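You operate a simulated robot arm through the tools that you are given. There is no shell and no other tool. Be economical: measure what you need, move in short steps, check, and stop when the job is done.

You are at the controls of a simulated robot arm. One attempt, no reset.

## Task
Turn the blanket control off, then unplug the blanket and park its plug.
Fine: dial and timer back to off; switch off before the plug is pulled; plug in its holder, grey lid shut.

The check looks at the end state, three seconds after you hand in, the way a careful person would. Anything else that was tipped, shoved, dropped, spilled or broken makes it a failure. Lids that push on must go on centred and level and be pressed home; caps that screw on are set level and turned clockwise until they are tight. Flat cloth is picked up by pressing the open fingertips on it (5 to 10 N) and closing them slowly along it; thin cloth reads only 2 to 8 mm in the jaws.

## Robot
A 6-joint arm with a two-finger parallel gripper, fixed in place. Base frame: the origin is at the foot of the arm, x ahead of it, y to its left, z up; the work surface is at about z = 600. Readings come in mm, degrees, newtons and seconds.
With the tool pointing down near the work surface it reaches from about 160 to 840 mm from the base axis. Its first joint turns from -166.0 to 166.0 degrees. Payload 3.91 kg.
Tool frame: the origin (TCP) lies between the finger pads and is the grasp point; the fingertips stand 30 mm ahead of it; z points along the fingers, y is the line along which they close. Largest opening 110 mm; finger width 20, thickness 10; the body of the gripper, 48 by 112 mm, starts 55 mm behind the TCP.
Orientation is told as [roll, pitch, yaw] about the base's x, y, z axes, in that order, counted from this pose: with the fingers straight down and closing along the base's y, the tool's x points along the base's -x, its y along +y and its z along -z.

## Interface
- The arm moves only by the tool move_arm. Its argument "commands" is a list of rows, each a list of 6 numbers: the shift along the tool's x, y, z in mm, then the turn, a rotation vector about the tool's x, y, z in degrees. In form: [[x, y, z, wx, wy, wz], ...]. A call has 1 to 10 rows; each row is the pose to reach, as a shift and turn from the pose commanded when the call began, along the tool's axes at that moment. "hand" is the gripper command, from -1 (fully open) to 1 (shut), values between in proportion, set as the call begins (left out, the last holds). A row lasts 0.2 s, in which the tool goes at most 50 mm and 8.6 degrees; a call with a longer step from one row to the next is refused whole, and so is a gripper value outside its range. Where a pose cannot be reached the arm comes as near as it can. A force on the tool above 90 N (or 10 N above the force at the start of the call, whichever is more), or a blocked arm, ends the call early, and 0.2 s more pass. Each finger travels about 108 mm/s and halts on what it meets, pressing with about 35 N; the grip force reading is that of the motor and also rises with nothing between the fingers. The clock runs only during rows and for 0.2 s after the last one: add rows that repeat a pose to give the fingers time. The reply holds the time, the measured pose of the TCP, the force on the tool along the base axes, the opening and the grip force, in the units named above and with some noise, with the torque about the TCP (base axes, N m) and any sound that the robot's microphone picked up, and new pictures: "pictures" is both (left out), scene, wrist or none.
- Cameras (640 x 400 px; columns grow to the right, rows downward): "scene" is fixed at [48.9, 498.5, 1189.5]; the picture's right is [-0.93, -0.37, 0.00], its down [-0.12, 0.30, -0.94] and it looks along [0.35, -0.88, -0.33] (base axes); focal length 350 px, centre (320, 200). "wrist" rides on the gripper at [77, 7, -114] in the tool frame; the picture's right is [-0.09, 1.00, 0.00], its down [-0.80, -0.07, -0.59] and it looks along [-0.59, -0.05, 0.80] (tool axes); focal length 270 px, centre (320, 200). There is no depth. A picture from a camera that has moved, and an enlarged one, comes with that camera's place and axes in the base frame and with its lens.
- move_column(by): slides the trunk up (or, below 0, down) by that many mm; the arm rides with it, the base frame stays. It gives what a move gives, with no picture.
- inspect(camera, box): a new picture of the part [left, top, right, bottom] of that camera's present view, enlarged. It takes no simulated time.
- sign_off(): hands the job in; it is judged then, once.

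Work in short steps. Places have to be worked out from the pictures, the camera data and where the tool is seen: move nearer, look again, correct. Check each grasp and each placing, and mend what went wrong. You have 120 turns and 200 pictures in all, those below and enlarged ones among them. Open the gripper and draw the arm clear of the work before you hand the job in, unless the task says otherwise; then end with one line.

The tools are called as name(argument=value, ...) on one line, values as JSON. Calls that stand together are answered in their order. move_arm: Moves the arm, as the interface text tells. Its arguments: {"type":"object","properties":{"commands":{"type":"array","items":{"type":"array","items":{"type":"number"}}},"hand":{"type":"number"},"pictures":{"type":"string","enum":["both","scene","wrist","none"]}},"required":["commands"]} The other tools are called the same way: move_column (by) slides the trunk up or down; inspect (camera, box) takes an enlarged picture of a part of a camera's view; sign_off () hands the job in.

At the start:

```text
clock: 0.0
tcp_pos: [386.7, -344.8, 996.2]
tool_rot: [0.0, 0.0, 0.0]
contact_force: [0.2, 0.5, 0.1]
wrist_torque: [0.04, 0.02, 0.0]
finger_gap: 109.9
grip_force: 0.1
trunk travel left (down, up): [-375.0, 165.0]
```

scene: 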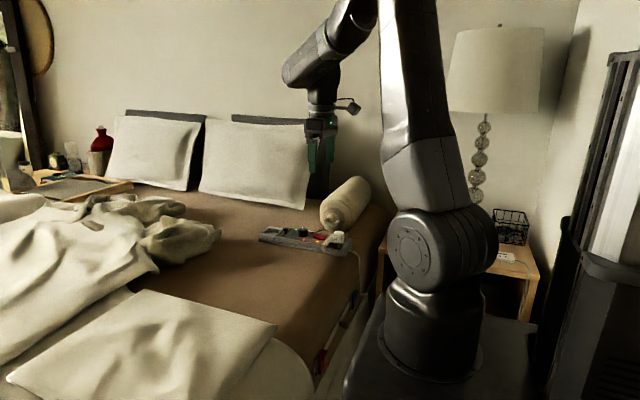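
wrist: 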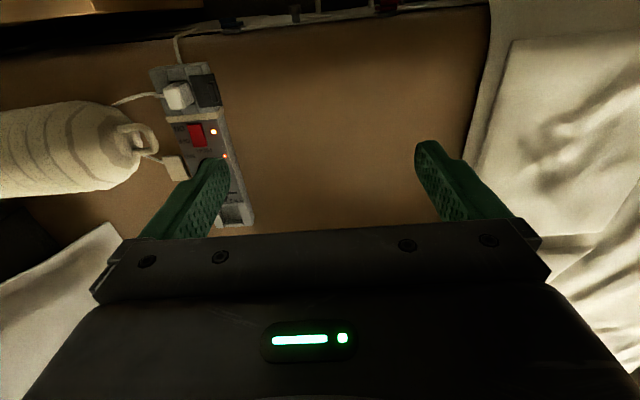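

I see a control strip on the bed next to a bolster-like bottle; I enlarge both views to identify dial, timer, switch, plug and lid.

inspect(camera="wrist", box=[100, 40, 300, 240])

inspect(camera="scene", box=[240, 160, 400, 280])

```text
2.00 times, centred on (200, 140) of wrist
camera zoom: at [308.2, -337.9, 1110.0], right [0.09, 1.0, 0.0], down [0.8, -0.07, 0.59], along [0.59, -0.05, -0.8], focal length 541 px, centre (560, 320)
```

zoom: 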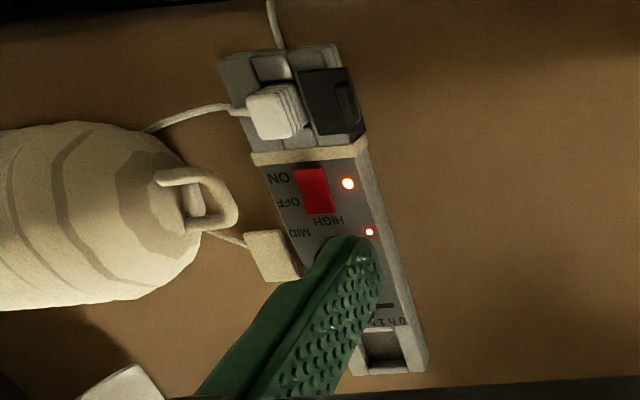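

```text
3.33 times, centred on (320, 220) of scene
camera zoom: at [48.9, 498.5, 1189.5], right [-0.93, -0.37, 0.0], down [-0.12, 0.3, -0.94], along [0.35, -0.88, -0.33], focal length 1166 px, centre (320, 133)
```

zoom: 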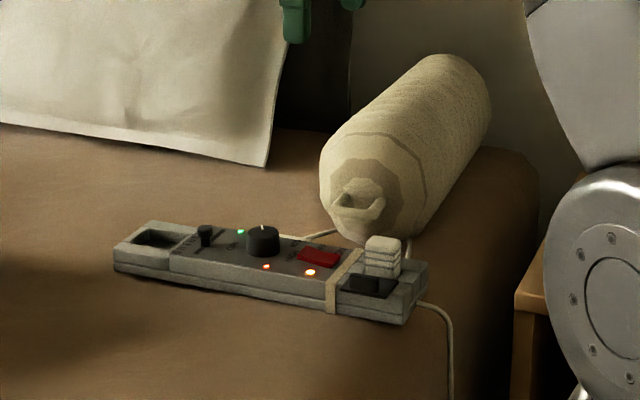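

The strip lies roughly along x at y≈-575, z≈635, from x≈375 to 710. I move over it at z≈850 to see it fully.

move_arm(commands=[[-7, -36, 20, 0, 0, 0], [-14, -72, 44, 0, 0, 0], [-21, -108, 70, 0, 0, 0], [-28, -144, 95, 0, 0, 0], [-35, -180, 120, 0, 0, 0], [-40, -205, 140, 0, 0, 0], [-40, -205, 140, 0, 0, 0]])

```text
clock: 1.6
tcp_pos: [425.4, -550.3, 854.4]
tool_rot: [0.0, 0.0, 0.0]
contact_force: [-0.2, -0.8, -0.6]
wrist_torque: [-0.02, 0.0, 0.02]
finger_gap: 110.1
grip_force: 0.0
trunk travel left (down, up): [-375.0, 165.0]
camera wrist: at [348.7, -541.7, 968.5], right [0.09, 1.0, 0.0], down [0.8, -0.07, 0.59], along [0.59, -0.05, -0.8], focal length 270 px, centre (320, 200)
```

scene: 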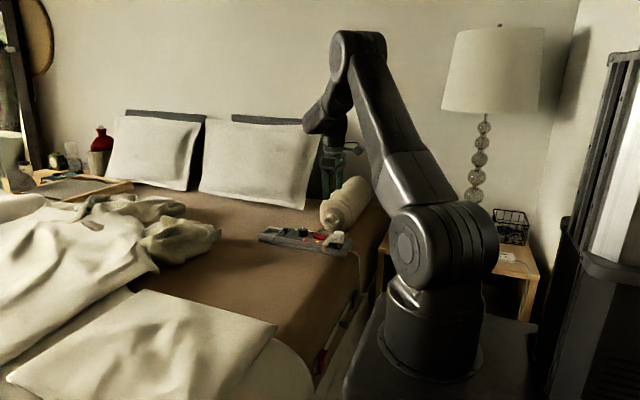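
wrist: 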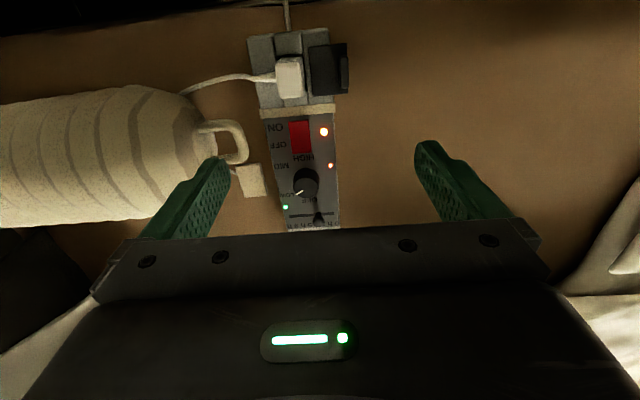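

Positions so far: plug ≈(410,-580), switch ≈(488,-580), dial ≈(549,-580), timer ≈(616,-567), recess at the far end. I zoom in for details.

inspect(camera="wrist", box=[230, 20, 370, 110])

inspect(camera="wrist", box=[240, 100, 370, 235])

inspect(camera="scene", box=[250, 215, 360, 265])

```text
4.44 times, centred on (300, 65) of wrist
camera zoom: at [348.7, -541.7, 968.5], right [0.09, 1.0, 0.0], down [0.8, -0.07, 0.59], along [0.59, -0.05, -0.8], focal length 1201 px, centre (409, 800)
```

zoom: 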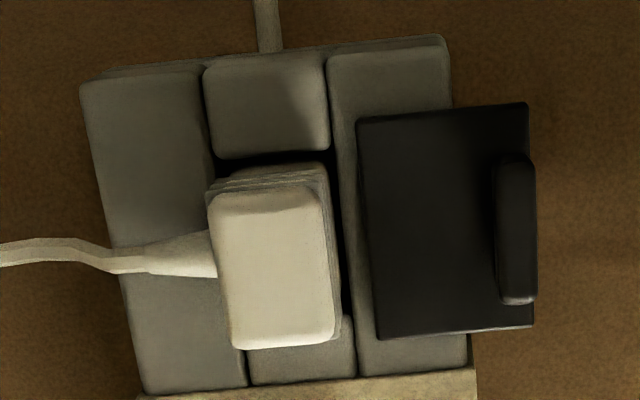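

```text
2.96 times, centred on (305, 168) of wrist
camera zoom: at [348.7, -541.7, 968.5], right [0.09, 1.0, 0.0], down [0.8, -0.07, 0.59], along [0.59, -0.05, -0.8], focal length 801 px, centre (364, 296)
```

zoom: 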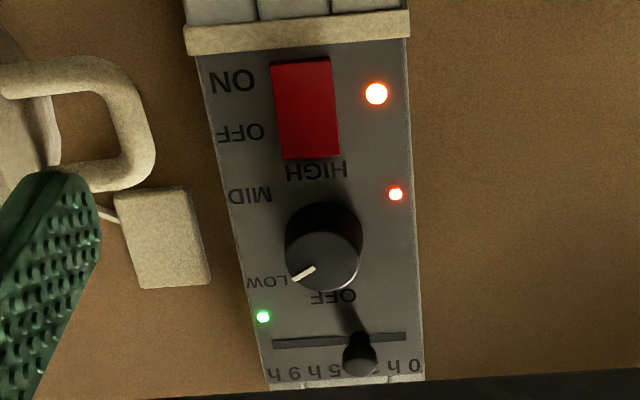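

```text
5.82 times, centred on (305, 240) of scene
camera zoom: at [48.9, 498.5, 1189.5], right [-0.93, -0.37, 0.0], down [-0.12, 0.3, -0.94], along [0.35, -0.88, -0.33], focal length 2034 px, centre (407, -33)
```

zoom: 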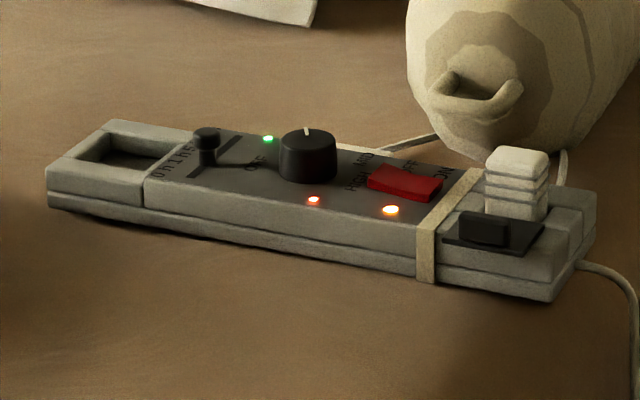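

The lid is a dark sliding plate with a grip at the +y side of the plug; the holder is the pit at the far end; dial points at LOW, timer ~2-3 h, switch ON. I go nearer the dial, gripper part closed, to measure.

move_arm(commands=[[-38, -10, 30, 0, 0, 0], [-76, -20, 60, 0, 0, 0], [-115, -30, 90, 0, 0, 0], [-115, -30, 90, 0, 0, 0]], hand=0.09, pictures="wrist")

```text
refused: row 3 steps farther than a row can; nothing moved
```

Slightly smaller steps.

move_arm(commands=[[-29, -8, 22, 0, 0, 0], [-58, -15, 45, 0, 0, 0], [-87, -22, 67, 0, 0, 0], [-115, -30, 90, 0, 0, 0], [-115, -30, 90, 0, 0, 0]], hand=0.09, pictures="wrist")

inspect(camera="wrist", box=[220, 60, 420, 210])

inspect(camera="scene", box=[250, 205, 360, 265])

```text
clock: 2.8
tcp_pos: [541.5, -579.7, 763.1]
tool_rot: [0.0, 0.0, 0.0]
contact_force: [-1.0, -0.3, 0.3]
wrist_torque: [0.04, 0.03, 0.01]
finger_gap: 49.9
grip_force: 0.0
trunk travel left (down, up): [-375.0, 165.0]
camera wrist: at [463.1, -571.8, 878.5], right [0.09, 1.0, 0.0], down [0.8, -0.07, 0.59], along [0.59, -0.05, -0.8], focal length 270 px, centre (320, 200)
```

wrist: 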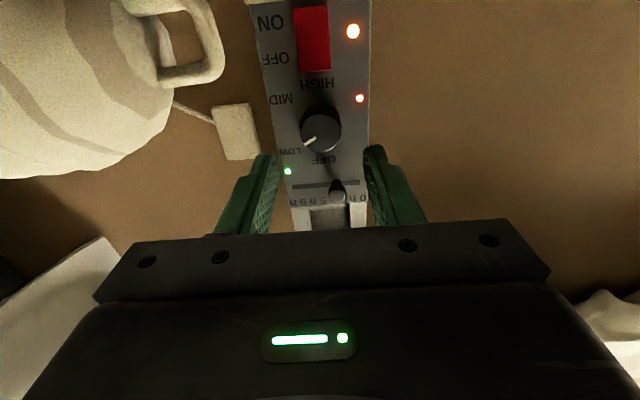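

```text
2.67 times, centred on (320, 135) of wrist
camera zoom: at [463.1, -571.8, 878.5], right [0.09, 1.0, 0.0], down [0.8, -0.07, 0.59], along [0.59, -0.05, -0.8], focal length 721 px, centre (320, 373)
```

zoom: 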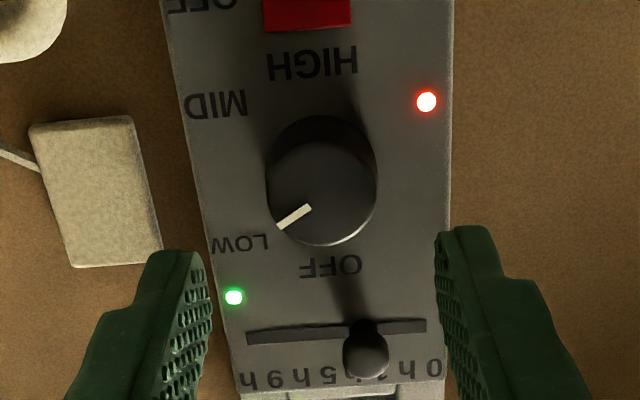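

```text
5.82 times, centred on (305, 235) of scene
camera zoom: at [48.9, 498.5, 1189.5], right [-0.93, -0.37, 0.0], down [-0.12, 0.3, -0.94], along [0.35, -0.88, -0.33], focal length 2034 px, centre (407, -4)
```

zoom: 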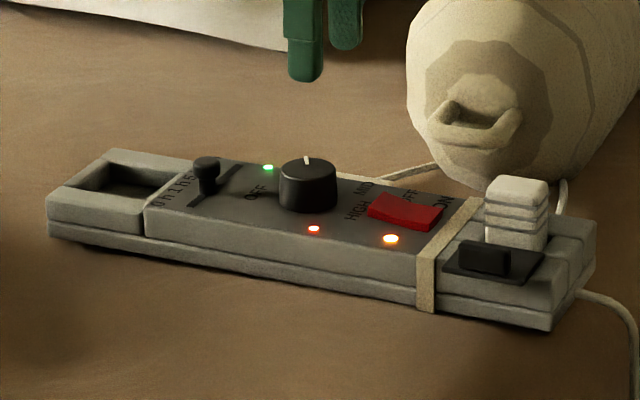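

Dial top ≈(555,-579,659), ~36 mm wide. I align above it and descend until the tips are just at its top.

move_arm(commands=[[-7, 0.5, 30, 0, 0, 0], [-13.5, 0.7, 55, 0, 0, 0], [-13.5, 0.7, 72, 0, 0, 0], [-13.5, 0.7, 72, 0, 0, 0]])

inspect(camera="scene", box=[250, 205, 360, 265])

```text
clock: 3.8
tcp_pos: [555.1, -580.4, 694.0]
tool_rot: [0.0, 0.1, 0.0]
contact_force: [0.8, 0.7, -0.5]
wrist_torque: [0.02, 0.03, 0.02]
finger_gap: 49.9
grip_force: 0.2
trunk travel left (down, up): [-375.0, 165.0]
camera wrist: at [476.7, -572.0, 807.6], right [0.09, 1.0, 0.0], down [0.8, -0.07, 0.59], along [0.59, -0.05, -0.8], focal length 270 px, centre (320, 200)
```

scene: 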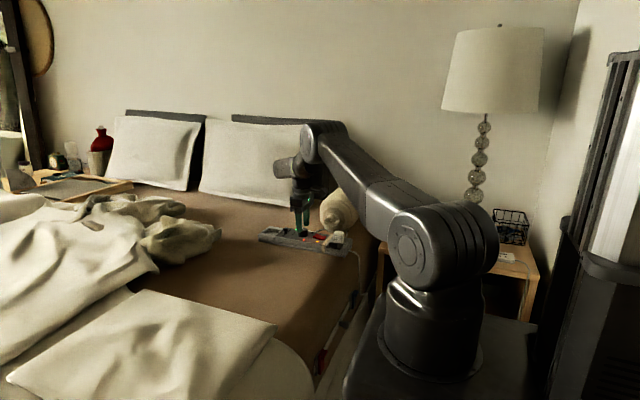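
wrist: 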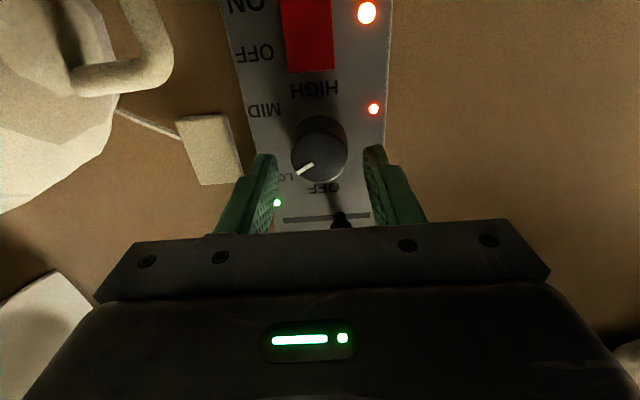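

```text
5.82 times, centred on (305, 235) of scene
camera zoom: at [48.9, 498.5, 1189.5], right [-0.93, -0.37, 0.0], down [-0.12, 0.3, -0.94], along [0.35, -0.88, -0.33], focal length 2034 px, centre (407, -4)
```

zoom: 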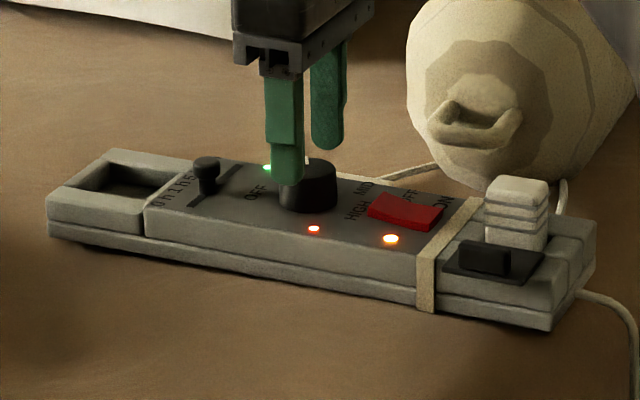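

Alignment is good within ~2 mm. I lower 20 mm around the dial (2 mm toward -x), then close.

move_arm(commands=[[2, 0.5, 8, 0, 0, 0], [2, 0.5, 14, 0, 0, 0], [2, 0.5, 19, 0, 0, 0], [2, 0.5, 19, 0, 0, 0]], pictures="wrist")

```text
clock: 4.8
tcp_pos: [552.8, -578.6, 674.4]
tool_rot: [0.0, 0.0, 0.1]
contact_force: [-0.1, 0.3, -0.1]
wrist_torque: [0.03, -0.01, 0.0]
finger_gap: 50.3
grip_force: 0.0
trunk travel left (down, up): [-375.0, 165.0]
camera wrist: at [473.9, -571.7, 788.7], right [0.09, 1.0, 0.0], down [0.8, -0.07, 0.59], along [0.59, -0.05, -0.8], focal length 270 px, centre (320, 200)
```

wrist: 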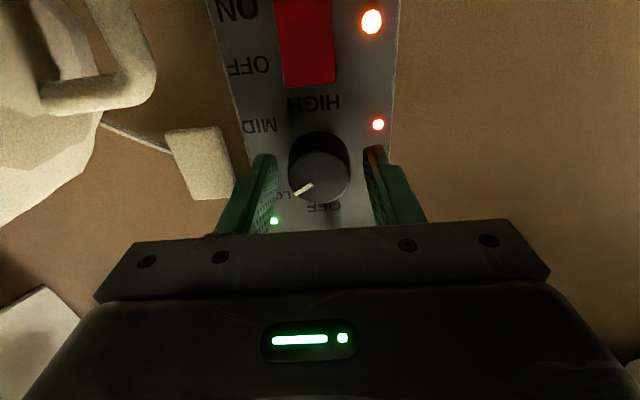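

Centred well. Close on the dial.

move_arm(commands=[[0, 0, 0, 0, 0, 0], [0, 0, 0, 0, 0, 0], [0, 0, 0, 0, 0, 0]], hand=0.6, pictures="none")

```text
clock: 5.6
tcp_pos: [551.4, -581.1, 675.4]
tool_rot: [0.0, -0.1, 0.0]
contact_force: [2.0, -7.1, 0.5]
wrist_torque: [-0.37, -0.36, 0.01]
finger_gap: 36.5
grip_force: 44.9
trunk travel left (down, up): [-375.0, 165.0]
```

Gripped (36.5 mm). Turn +55° about base z.

move_arm(commands=[[0, -1, 0, 0, 0, -8], [0, -1, 0, 0, 0, -16], [0, -1, 0, 0, 0, -24], [0, -1, 0, 0, 0, -32], [0, -1, 0, 0, 0, -40], [0, -1, 0, 0, 0, -48], [0, -1, 0, 0, 0, -55], [0, -1, 0, 0, 0, -55]], pictures="wrist")

inspect(camera="scene", box=[250, 205, 360, 265])

```text
clock: 7.4
tcp_pos: [553.2, -582.8, 673.7]
tool_rot: [-0.1, 0.1, 55.1]
contact_force: [13.3, -28.6, 1.8]
wrist_torque: [-0.17, -0.92, -0.08]
finger_gap: 36.3
grip_force: 45.1
trunk travel left (down, up): [-375.0, 165.0]
camera wrist: at [502.5, -640.4, 788.7], right [-0.77, 0.64, 0.0], down [0.52, 0.62, 0.59], along [0.38, 0.45, -0.8], focal length 270 px, centre (320, 200)
```

wrist: 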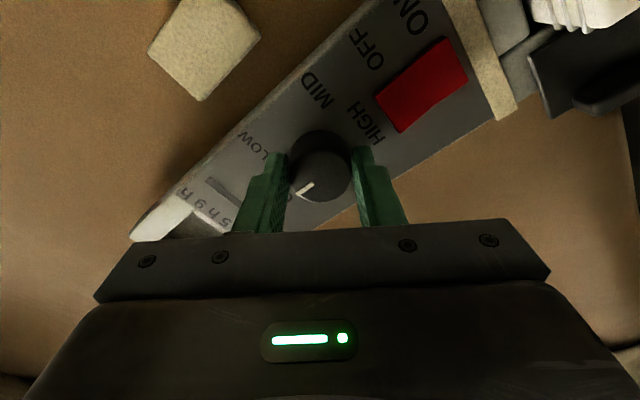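

```text
5.82 times, centred on (305, 235) of scene
camera zoom: at [48.9, 498.5, 1189.5], right [-0.93, -0.37, 0.0], down [-0.12, 0.3, -0.94], along [0.35, -0.88, -0.33], focal length 2034 px, centre (407, -4)
```

zoom: 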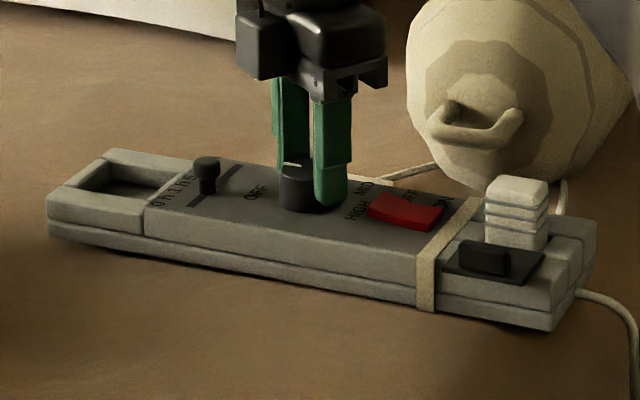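

The pointer now points to about +x (OFF). Release and look.

move_arm(commands=[[0, 0, 0, 0, 0, 0], [0, 0, 0, 0, 0, 0], [0, 0, -15, 0, 0, 0], [0, 0, -35, 0, 0, 0], [0, 0, -55, 0, 0, 0]], hand=0.09, pictures="none")

inspect(camera="wrist", box=[150, 0, 470, 220])

```text
clock: 8.6
tcp_pos: [553.0, -579.8, 732.3]
tool_rot: [0.0, 0.1, 55.0]
contact_force: [0.1, 0.2, 0.6]
wrist_torque: [0.01, 0.01, -0.03]
finger_gap: 50.2
grip_force: 0.0
trunk travel left (down, up): [-375.0, 165.0]
```

```text
1.82 times, centred on (310, 110) of wrist
camera zoom: at [502.5, -638.2, 846.0], right [-0.77, 0.64, 0.0], down [0.52, 0.62, 0.59], along [0.38, 0.46, -0.8], focal length 491 px, centre (338, 364)
```

zoom: 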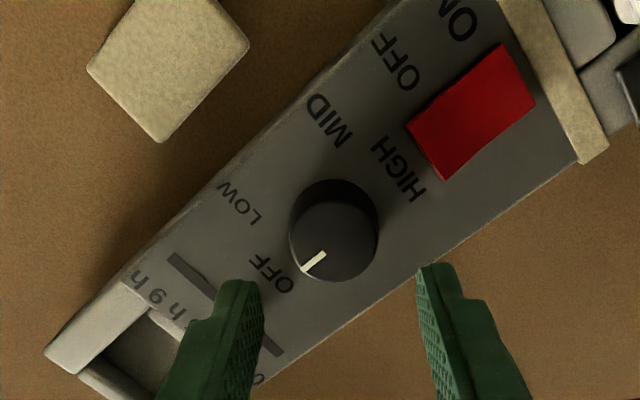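

Dial is at OFF. Next the timer: return to yaw 0 and hover over the knob at (617,-548) with a 50 mm straddle, so the -y finger can push it to +y (0 h).

move_arm(commands=[[-9, -5, 0, 0, 0, 8], [-18, -10, 0, 0, 0, 16], [-27, -15, 0, 0, 0, 24], [-36, -20, 0, 0, 0, 32], [-45, -25, 0, 0, 0, 40], [-54, -30, 0, 0, 0, 48], [-63, -34, 0, 0, 0, 55], [-63, -34, 0, 0, 0, 55]], pictures="wrist")

inspect(camera="wrist", box=[220, 60, 420, 230])

inspect(camera="scene", box=[250, 205, 360, 265])

```text
clock: 10.4
tcp_pos: [616.4, -547.0, 731.0]
tool_rot: [-0.1, 0.0, -0.1]
contact_force: [0.8, -0.3, -0.5]
wrist_torque: [0.01, -0.02, -0.01]
finger_gap: 50.1
grip_force: 0.0
trunk travel left (down, up): [-375.0, 165.0]
camera wrist: at [538.9, -540.4, 844.6], right [0.09, 1.0, 0.0], down [0.8, -0.07, 0.59], along [0.59, -0.05, -0.8], focal length 270 px, centre (320, 200)
```

wrist: 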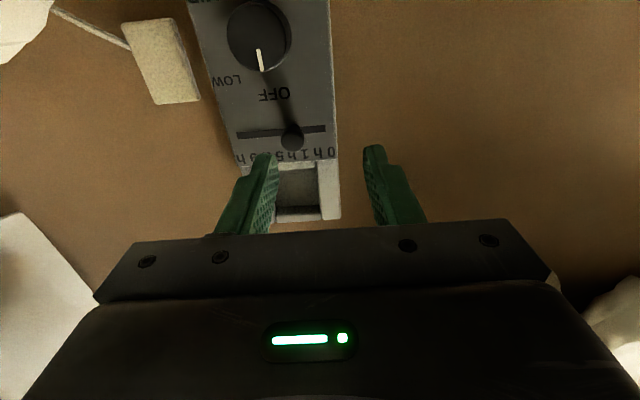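

```text
2.35 times, centred on (320, 145) of wrist
camera zoom: at [538.9, -540.4, 844.6], right [0.09, 1.0, 0.0], down [0.8, -0.07, 0.59], along [0.59, -0.05, -0.8], focal length 636 px, centre (320, 329)
```

zoom: 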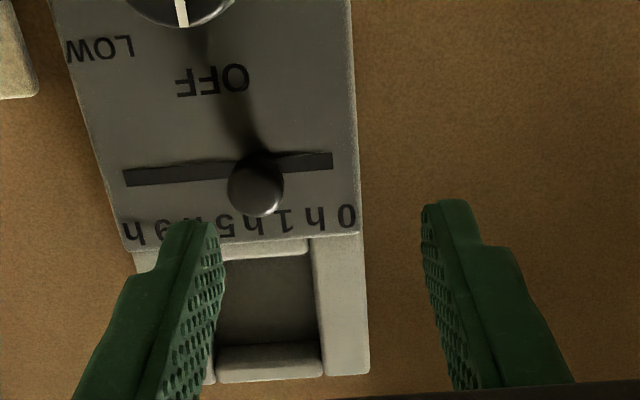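

```text
5.82 times, centred on (305, 235) of scene
camera zoom: at [48.9, 498.5, 1189.5], right [-0.93, -0.37, 0.0], down [-0.12, 0.3, -0.94], along [0.35, -0.88, -0.33], focal length 2034 px, centre (407, -4)
```

zoom: 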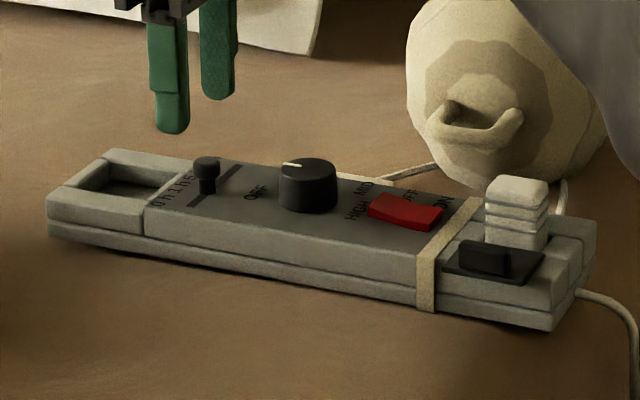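

Knob ≈(620,-566), radius ~8; slot's 0 h end at y≈-543. Shift to (620,-553) and descend.

move_arm(commands=[[-4, -6, 15, 0, 0, 0], [-4, -6, 35, 0, 0, 0], [-4, -6, 48, 0, 0, 0], [-4, -6, 55, 0, 0, 0], [-4, -6, 55, 0, 0, 0]], pictures="wrist")

inspect(camera="scene", box=[250, 205, 360, 265])

```text
clock: 11.6
tcp_pos: [619.1, -554.1, 675.0]
tool_rot: [-0.1, 0.0, 0.0]
contact_force: [0.1, 0.3, 0.5]
wrist_torque: [-0.03, -0.01, 0.02]
finger_gap: 50.2
grip_force: 0.1
trunk travel left (down, up): [-375.0, 165.0]
camera wrist: at [541.8, -545.9, 788.8], right [0.09, 1.0, 0.0], down [0.8, -0.07, 0.6], along [0.59, -0.05, -0.8], focal length 270 px, centre (320, 200)
```

wrist: 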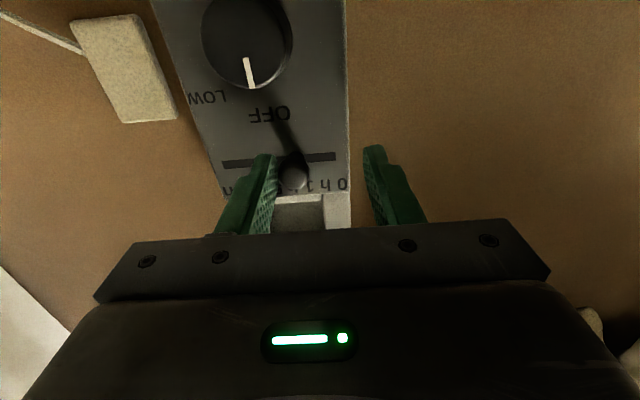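

```text
5.82 times, centred on (305, 235) of scene
camera zoom: at [48.9, 498.5, 1189.5], right [-0.93, -0.37, 0.0], down [-0.12, 0.3, -0.94], along [0.35, -0.88, -0.33], focal length 2034 px, centre (407, -4)
```

zoom: 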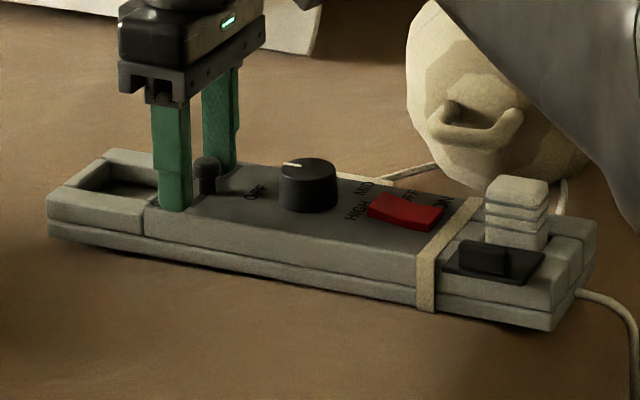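

The finger is just behind the knob. Slide +18 mm along y and check.

move_arm(commands=[[0, 5, 0, 0, 0, 0], [0, 10, 0, 0, 0, 0], [0, 14, 0, 0, 0, 0], [0, 18, 0, 0, 0, 0], [0, 18, 0, 0, 0, 0]], pictures="wrist")

inspect(camera="wrist", box=[220, 100, 400, 230])

```text
clock: 12.8
tcp_pos: [620.5, -536.4, 673.4]
tool_rot: [0.0, -0.1, 0.0]
contact_force: [-0.2, -1.4, -0.5]
wrist_torque: [-0.01, -0.01, 0.0]
finger_gap: 50.2
grip_force: 0.0
trunk travel left (down, up): [-375.0, 165.0]
camera wrist: at [542.9, -528.8, 789.1], right [0.09, 1.0, 0.0], down [0.8, -0.07, 0.59], along [0.59, -0.05, -0.8], focal length 270 px, centre (320, 200)
```

wrist: 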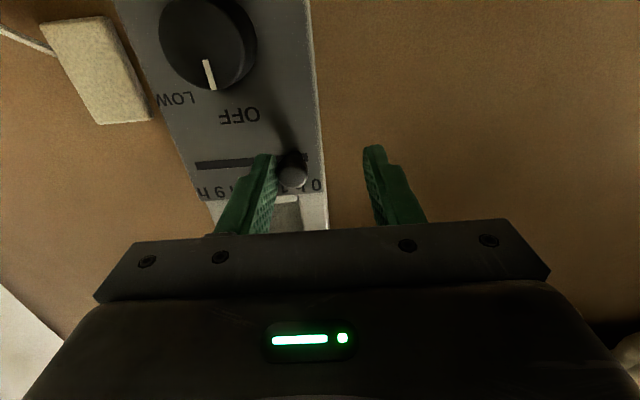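

```text
3.08 times, centred on (310, 165) of wrist
camera zoom: at [542.9, -528.8, 789.1], right [0.09, 1.0, 0.0], down [0.8, -0.07, 0.59], along [0.59, -0.05, -0.8], focal length 832 px, centre (351, 308)
```

zoom: 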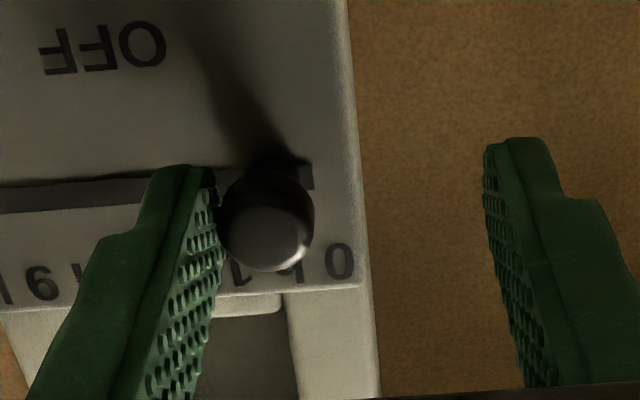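

The knob moves easily; the slot has a few mm left. Push on in small steps until the stop is felt.

move_arm(commands=[[0, 2, 0, 0, 0, 0], [0, 4, 0, 0, 0, 0], [0, 6, 0, 0, 0, 0], [0, 6, 0, 0, 0, 0]], pictures="none")

inspect(camera="wrist", box=[220, 100, 400, 230])

```text
clock: 13.8
tcp_pos: [620.2, -531.1, 674.1]
tool_rot: [0.1, 0.0, 0.0]
contact_force: [1.1, -1.6, -0.6]
wrist_torque: [0.0, -0.02, -0.02]
finger_gap: 51.2
grip_force: 0.9
trunk travel left (down, up): [-375.0, 165.0]
```

```text
3.08 times, centred on (310, 165) of wrist
camera zoom: at [542.8, -523.0, 788.6], right [0.09, 1.0, 0.0], down [0.8, -0.07, 0.59], along [0.59, -0.05, -0.8], focal length 832 px, centre (351, 308)
```

zoom: 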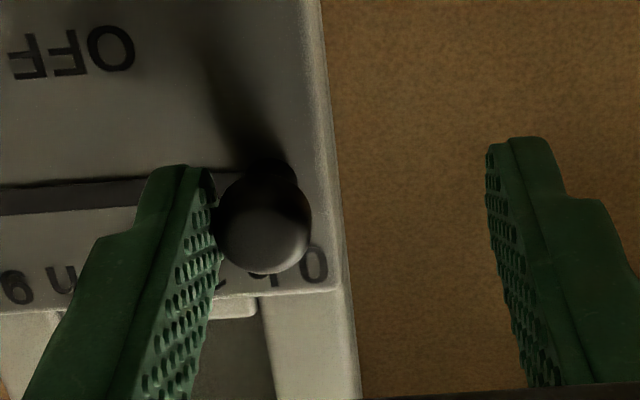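

Finger gap starts to yield (51.2): likely near the stop. Push 3 mm more, then check.

move_arm(commands=[[0, 1.5, 0, 0, 0, 0], [0, 3, 0, 0, 0, 0], [0, 3, 0, 0, 0, 0]], pictures="none")

inspect(camera="wrist", box=[220, 100, 400, 230])

```text
clock: 14.6
tcp_pos: [621.1, -528.4, 674.5]
tool_rot: [0.1, 0.0, -0.1]
contact_force: [0.1, -10.3, -0.8]
wrist_torque: [-0.22, -0.06, -0.02]
finger_gap: 54.7
grip_force: 4.4
trunk travel left (down, up): [-375.0, 165.0]
```

```text
3.08 times, centred on (310, 165) of wrist
camera zoom: at [542.6, -520.8, 788.7], right [0.09, 1.0, 0.0], down [0.8, -0.07, 0.59], along [0.59, -0.05, -0.8], focal length 832 px, centre (351, 308)
```

zoom: 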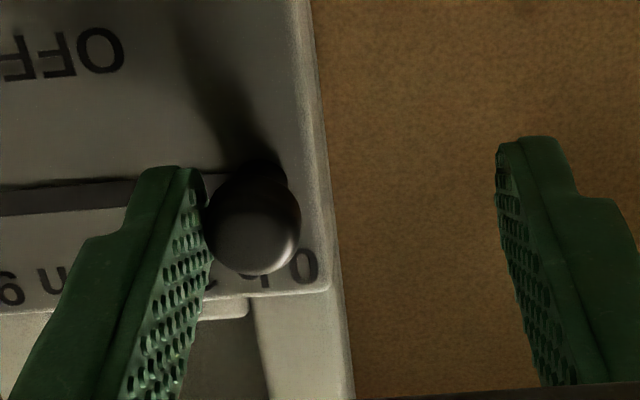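

Timer stopped at 0 h. Back off, lift, close the fingers and go over the switch's OFF half at about (502,-580).

move_arm(commands=[[0, -5, 0, 0, 0, 0], [0, -5, -25, 0, 0, 0], [20, -14, -50, 0, 0, 0], [60, -30, -50, 0, 0, 0], [95, -45, -50, 0, 0, 0], [118, -54, -45, 0, 0, 0], [118, -54, -40, 0, 0, 0], [118, -54, -40, 0, 0, 0]], hand=1, pictures="wrist")

inspect(camera="scene", box=[250, 205, 360, 265])

inspect(camera="wrist", box=[220, 60, 420, 230])

```text
clock: 16.4
tcp_pos: [502.2, -581.4, 714.4]
tool_rot: [0.0, 0.0, 0.0]
contact_force: [-0.1, -0.4, 0.1]
wrist_torque: [0.0, -0.01, -0.03]
finger_gap: 0.1
grip_force: 35.2
trunk travel left (down, up): [-375.0, 165.0]
camera wrist: at [425.0, -573.3, 829.1], right [0.09, 1.0, 0.0], down [0.8, -0.07, 0.59], along [0.59, -0.05, -0.8], focal length 270 px, centre (320, 200)
```

wrist: 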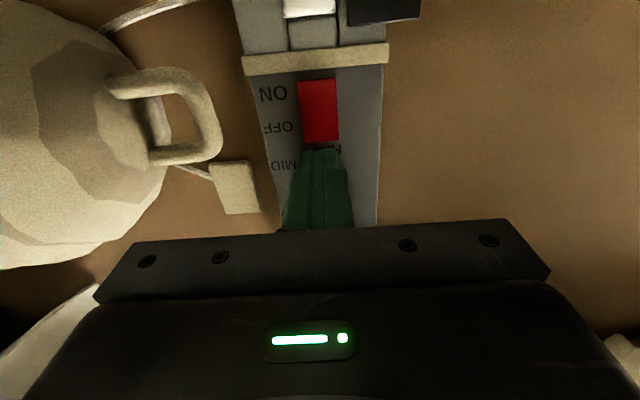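

```text
5.82 times, centred on (305, 235) of scene
camera zoom: at [48.9, 498.5, 1189.5], right [-0.93, -0.37, 0.0], down [-0.12, 0.3, -0.94], along [0.35, -0.88, -0.33], focal length 2034 px, centre (407, -4)
```

zoom: 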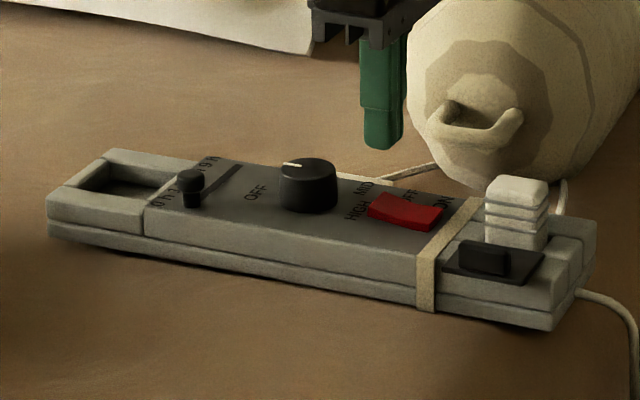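

```text
2.35 times, centred on (320, 145) of wrist
camera zoom: at [425.0, -573.3, 829.1], right [0.09, 1.0, 0.0], down [0.8, -0.07, 0.59], along [0.59, -0.05, -0.8], focal length 636 px, centre (320, 329)
```

zoom: 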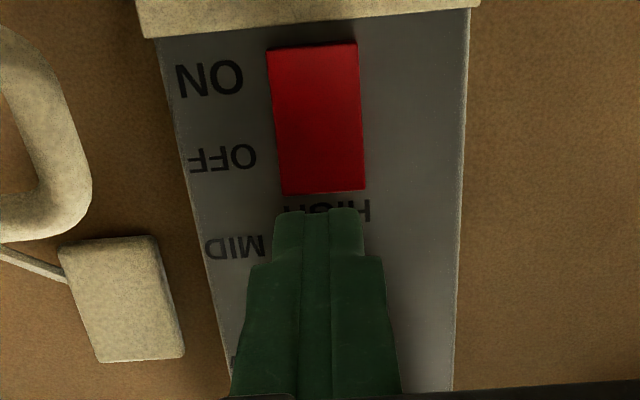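

The OFF half centre is ≈(499,-580). Lower toward it, shifting 3 mm to -x.

move_arm(commands=[[3, 1, 15, 0, 0, 0], [3, 1, 28, 0, 0, 0], [3, 1, 31, 0, 0, 0], [3, 1, 34, 0, 0, 0], [3, 1, 34, 0, 0, 0]], pictures="none")

inspect(camera="scene", box=[270, 210, 350, 260])

```text
clock: 17.6
tcp_pos: [499.2, -579.5, 681.1]
tool_rot: [0.0, 0.0, 0.0]
contact_force: [-0.2, 0.4, -0.5]
wrist_torque: [0.01, 0.04, -0.01]
finger_gap: 0.0
grip_force: 35.6
trunk travel left (down, up): [-375.0, 165.0]
```

```text
8.00 times, centred on (310, 235) of scene
camera zoom: at [48.9, 498.5, 1189.5], right [-0.93, -0.37, 0.0], down [-0.12, 0.3, -0.94], along [0.35, -0.88, -0.33], focal length 2797 px, centre (400, -80)
```

zoom: 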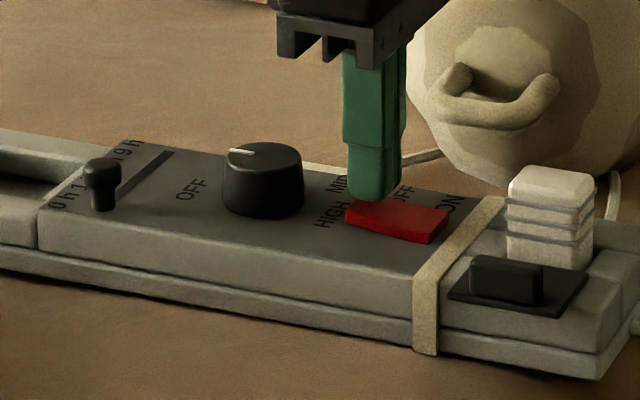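

Not yet in contact; press down in small steps.

move_arm(commands=[[0, 0, 2, 0, 0, 0], [0, 0, 4, 0, 0, 0], [0, 0, 6, 0, 0, 0], [0, 0, 6, 0, 0, 0]], pictures="none")

inspect(camera="scene", box=[270, 210, 350, 260])

```text
clock: 18.6
tcp_pos: [498.5, -580.1, 674.3]
tool_rot: [0.0, 0.1, 0.0]
contact_force: [0.3, -0.8, 2.1]
wrist_torque: [0.02, -0.01, 0.01]
finger_gap: 0.1
grip_force: 35.1
trunk travel left (down, up): [-375.0, 165.0]
```

```text
8.00 times, centred on (310, 235) of scene
camera zoom: at [48.9, 498.5, 1189.5], right [-0.93, -0.37, 0.0], down [-0.12, 0.3, -0.94], along [0.35, -0.88, -0.33], focal length 2797 px, centre (400, -80)
```

zoom: 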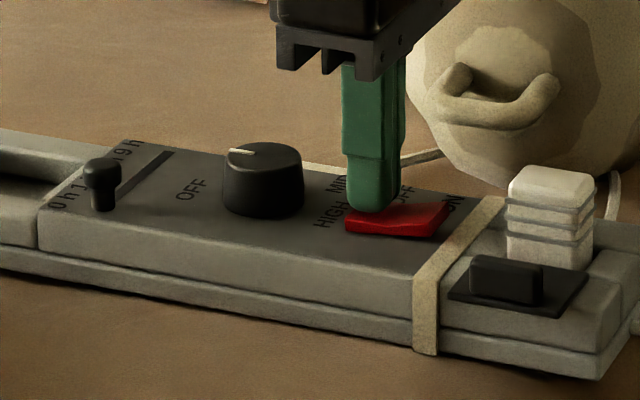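

The rocker has begun tilting to OFF; press a few mm more to make it click over.

move_arm(commands=[[0, 0, 1.5, 0, 0, 0], [0, 0, 3, 0, 0, 0], [0, 0, 4.5, 0, 0, 0], [0, 0, 4.5, 0, 0, 0]], pictures="none")

inspect(camera="scene", box=[270, 210, 350, 260])

```text
clock: 19.6
tcp_pos: [499.0, -579.4, 674.1]
tool_rot: [-0.4, -0.3, 0.0]
contact_force: [-0.4, 2.6, 36.1]
wrist_torque: [0.12, 0.38, 0.12]
finger_gap: 0.2
grip_force: 34.9
trunk travel left (down, up): [-375.0, 165.0]
```

```text
8.00 times, centred on (310, 235) of scene
camera zoom: at [48.9, 498.5, 1189.5], right [-0.93, -0.37, 0.0], down [-0.12, 0.3, -0.94], along [0.35, -0.88, -0.33], focal length 2797 px, centre (400, -80)
```

zoom: 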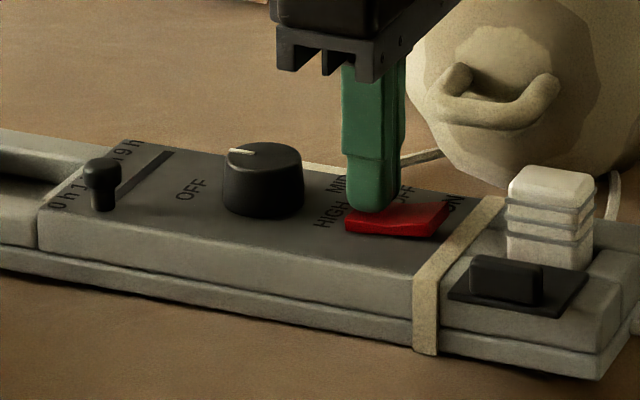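

Rocker is fully over to OFF. Lift, move over toward the plug with fingers open to ~60 mm, and look.

move_arm(commands=[[0, 0, -20, 0, 0, 0], [0, 0, -55, 0, 0, 0], [20, 2, -90, 0, 0, 0], [50, 4, -100, 0, 0, 0], [80, 5, -100, 0, 0, 0], [90, 5, -100, 0, 0, 0], [90, 5, -100, 0, 0, 0]], hand=-0.1, pictures="wrist")

inspect(camera="wrist", box=[230, 60, 430, 200])

inspect(camera="scene", box=[290, 215, 370, 265])

```text
clock: 21.2
tcp_pos: [409.7, -575.8, 770.8]
tool_rot: [0.0, -0.1, 0.0]
contact_force: [0.2, -0.6, 0.5]
wrist_torque: [0.03, -0.01, 0.02]
finger_gap: 60.3
grip_force: 0.0
trunk travel left (down, up): [-375.0, 165.0]
camera wrist: at [331.6, -567.4, 884.7], right [0.09, 1.0, 0.0], down [0.8, -0.07, 0.59], along [0.59, -0.05, -0.8], focal length 270 px, centre (320, 200)
```

wrist: 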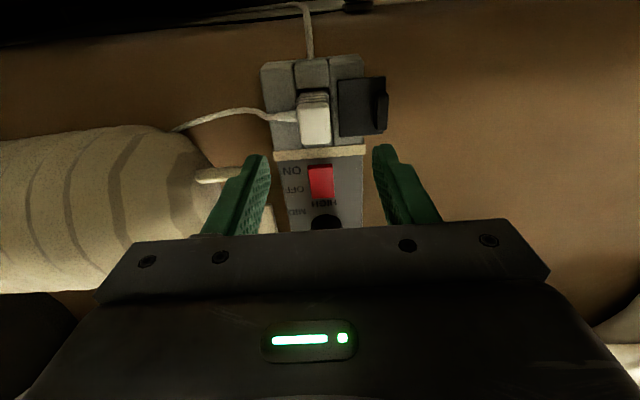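

```text
2.86 times, centred on (330, 130) of wrist
camera zoom: at [331.6, -567.4, 884.7], right [0.09, 1.0, 0.0], down [0.8, -0.07, 0.59], along [0.59, -0.05, -0.8], focal length 772 px, centre (291, 400)
```

zoom: 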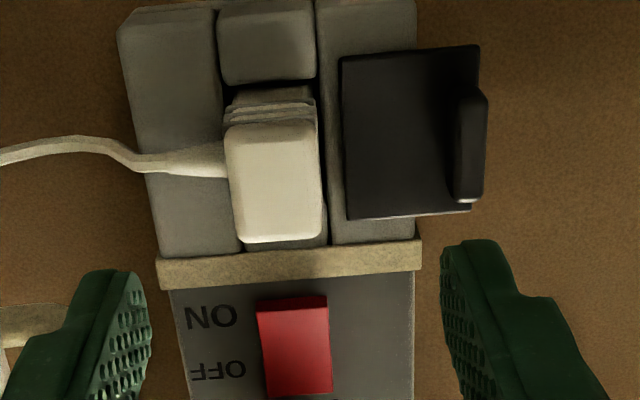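

```text
8.00 times, centred on (330, 240) of scene
camera zoom: at [48.9, 498.5, 1189.5], right [-0.93, -0.37, 0.0], down [-0.12, 0.3, -0.94], along [0.35, -0.88, -0.33], focal length 2797 px, centre (240, -120)
```

zoom: 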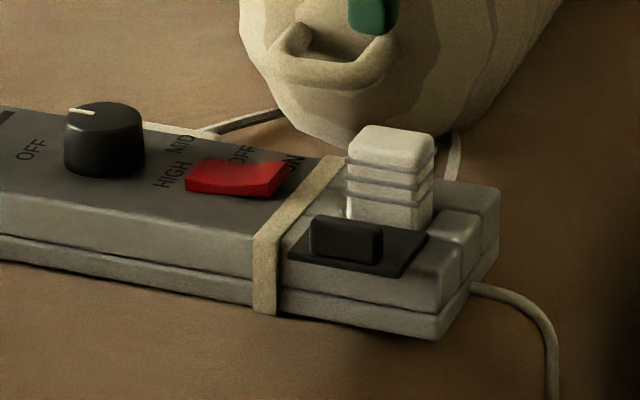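

Switch stays OFF. Before pulling the plug I check the parking pit and whether the arm reaches there.

move_arm(commands=[[-45, 0, 0, 0, 0, 0], [-90, 0, 0, 0, 0, 0], [-135, 0, 0, 0, 0, 0], [-180, 0, 0, 0, 0, 0], [-225, 0, 0, 0, 0, 0], [-265, 0, 0, 0, 0, 0], [-265, 0, 0, 0, 0, 0]], pictures="wrist")

inspect(camera="wrist", box=[230, 60, 430, 220])

inspect(camera="scene", box=[250, 215, 310, 255])

```text
clock: 22.8
tcp_pos: [635.1, -541.7, 769.7]
tool_rot: [0.0, 0.0, 0.0]
contact_force: [1.1, -0.6, -0.6]
wrist_torque: [-0.03, 0.01, 0.01]
finger_gap: 60.5
grip_force: 0.0
out of reach, approached as far as the arm can: row 5, 6, 7
trunk travel left (down, up): [-375.0, 165.0]
camera wrist: at [557.7, -534.9, 884.4], right [0.09, 1.0, 0.0], down [0.8, -0.07, 0.6], along [0.59, -0.05, -0.8], focal length 270 px, centre (320, 200)
```

wrist: 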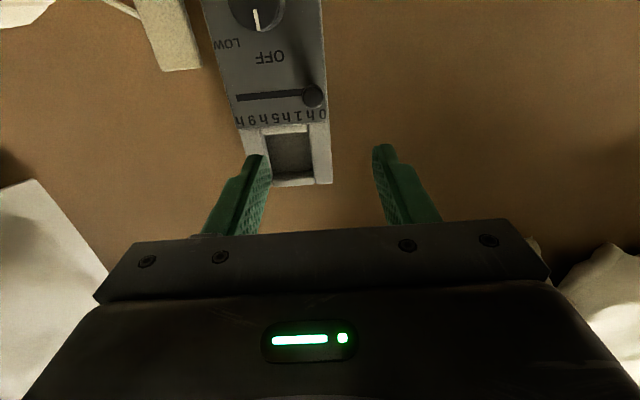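

```text
2.50 times, centred on (330, 140) of wrist
camera zoom: at [557.7, -534.9, 884.4], right [0.09, 1.0, 0.0], down [0.8, -0.07, 0.6], along [0.59, -0.05, -0.8], focal length 676 px, centre (295, 350)
```

zoom: 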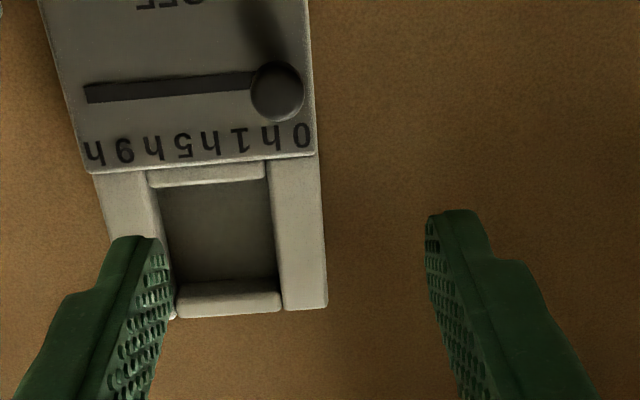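

```text
10.00 times, centred on (280, 235) of scene
camera zoom: at [48.9, 498.5, 1189.5], right [-0.93, -0.37, 0.0], down [-0.12, 0.3, -0.94], along [0.35, -0.88, -0.33], focal length 3497 px, centre (720, -150)
```

zoom: 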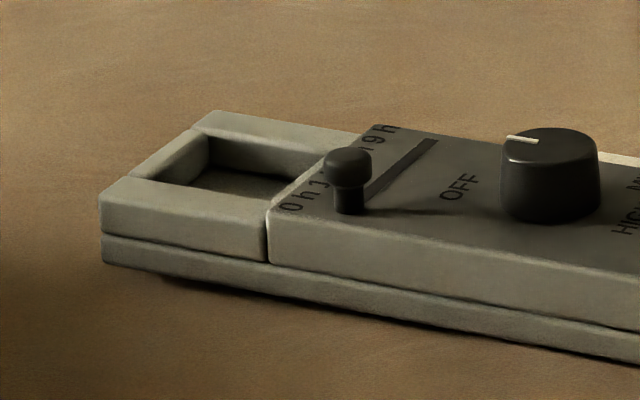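

Pit ≈47×44 mm centred at (681,-576), just beyond straight-down reach. I plan to grip the plug along x (cord leaves on -y) with the tool leaning ~20° toward -y, so reach grows and the plug stays upright. First yaw to -90°.

move_arm(commands=[[5, 0, 0, 0, 0, 8.5], [10, 0, 0, 0, 0, 17], [15, 0, 0, 0, 0, 25.5], [20, 0, 0, 0, 0, 34], [25, 0, 0, 0, 0, 42.5], [30, 0, 0, 0, 0, 51], [30, 0, 0, 0, 0, 59.5], [30, 0, 0, 0, 0, 68], [30, 0, 0, 0, 0, 76.5], [30, 0, 0, 0, 0, 85]], pictures="none")

```text
clock: 25.0
tcp_pos: [604.1, -540.1, 768.4]
tool_rot: [0.0, 0.0, -85.2]
contact_force: [0.2, 0.9, -0.4]
wrist_torque: [0.01, 0.03, 0.02]
finger_gap: 60.6
grip_force: 0.1
trunk travel left (down, up): [-375.0, 165.0]
```

Finish the yaw by 4.9°.

move_arm(commands=[[0, 0, 0, 0, 0, 4.9], [0, 0, 0, 0, 0, 4.9]], pictures="none")

```text
clock: 25.6
tcp_pos: [605.3, -541.9, 770.1]
tool_rot: [0.0, 0.1, -89.9]
contact_force: [0.4, 0.9, 0.0]
wrist_torque: [0.01, 0.01, 0.02]
finger_gap: 60.4
grip_force: 0.1
trunk travel left (down, up): [-375.0, 165.0]
```

Now lean 22° toward -y and move to above the pit to test reach.

move_arm(commands=[[0, 0, 0, 0, -7.5, 0], [0, 0, 0, 0, -15, 0], [0, 0, 0, 0, -22, 0], [-12, 25, 10, 0, -22, 0], [-24, 50, 20, 0, -22, 0], [-34, 76, 30, 0, -22, 0], [-34, 76, 30, 0, -22, 0]])

```text
clock: 27.2
tcp_pos: [678.1, -571.7, 738.6]
tool_rot: [0.0, -21.9, -89.9]
contact_force: [0.5, 0.3, -0.3]
wrist_torque: [0.01, -0.02, 0.01]
finger_gap: 60.8
grip_force: 0.1
out of reach, approached as far as the arm can: row 6, 7
trunk travel left (down, up): [-375.0, 165.0]
camera wrist: at [683.1, -456.7, 816.3], right [1.0, -0.08, 0.03], down [-0.07, -0.52, 0.85], along [-0.05, -0.85, -0.52], focal length 270 px, centre (320, 200)
```

scene: 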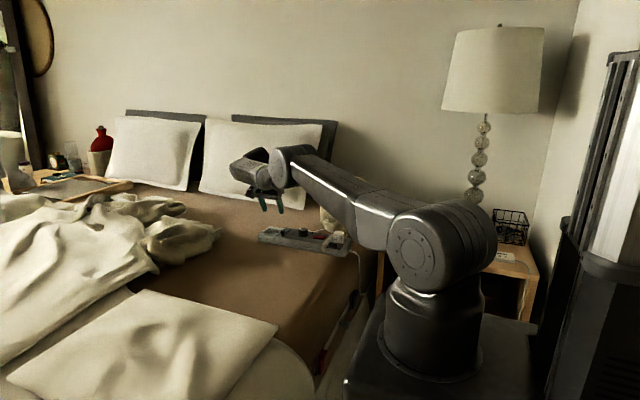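
wrist: 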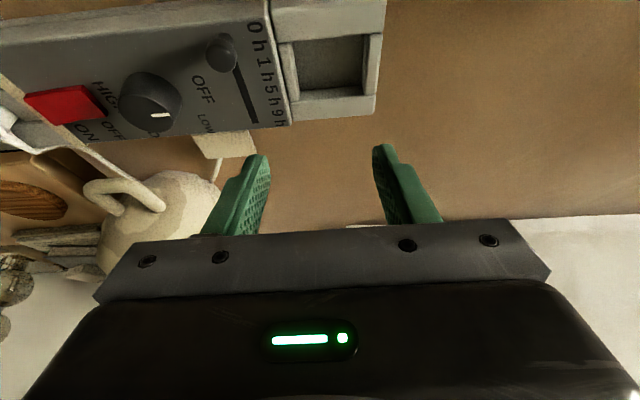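

Nearly reached at z 739; test the actual placing height (z≈695), where fingertips are still ~28 mm above the rim.

move_arm(commands=[[6.6, 1.5, 21, 0, 0, 0], [13.2, 3, 43, 0, 0, 0], [13.2, 3, 43, 0, 0, 0]], pictures="wrist")

```text
clock: 28.0
tcp_pos: [673.9, -571.3, 696.5]
tool_rot: [0.1, -22.0, -89.9]
contact_force: [0.3, 0.0, 0.3]
wrist_torque: [0.02, 0.01, 0.0]
finger_gap: 60.6
grip_force: 0.1
out of reach, approached as far as the arm can: row 1, 2, 3
trunk travel left (down, up): [-375.0, 165.0]
camera wrist: at [679.2, -456.6, 772.4], right [1.0, -0.08, 0.03], down [-0.07, -0.52, 0.85], along [-0.05, -0.85, -0.52], focal length 270 px, centre (320, 200)
```

wrist: 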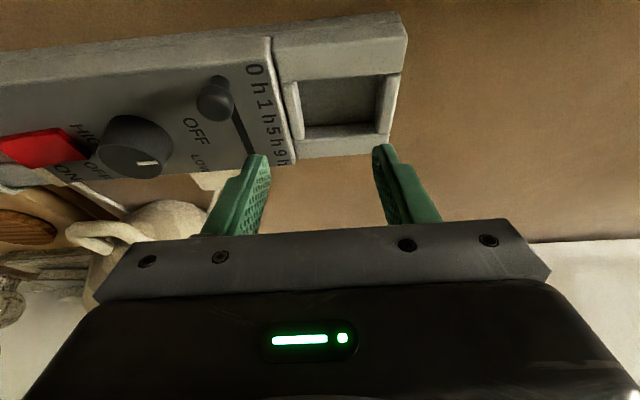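

Slightly short at this height, so lean 30° instead and retest.

move_arm(commands=[[0, 0, 0, 0, -8, 0], [-9, 7, -7, 0, -8, 0], [-9, 7, -7, 0, -8, 0]], pictures="none")

```text
clock: 28.8
tcp_pos: [680.0, -576.7, 705.3]
tool_rot: [0.0, -30.0, -89.9]
contact_force: [0.1, 0.8, -0.2]
wrist_torque: [0.01, 0.01, -0.02]
finger_gap: 60.5
grip_force: 0.1
trunk travel left (down, up): [-375.0, 165.0]
```

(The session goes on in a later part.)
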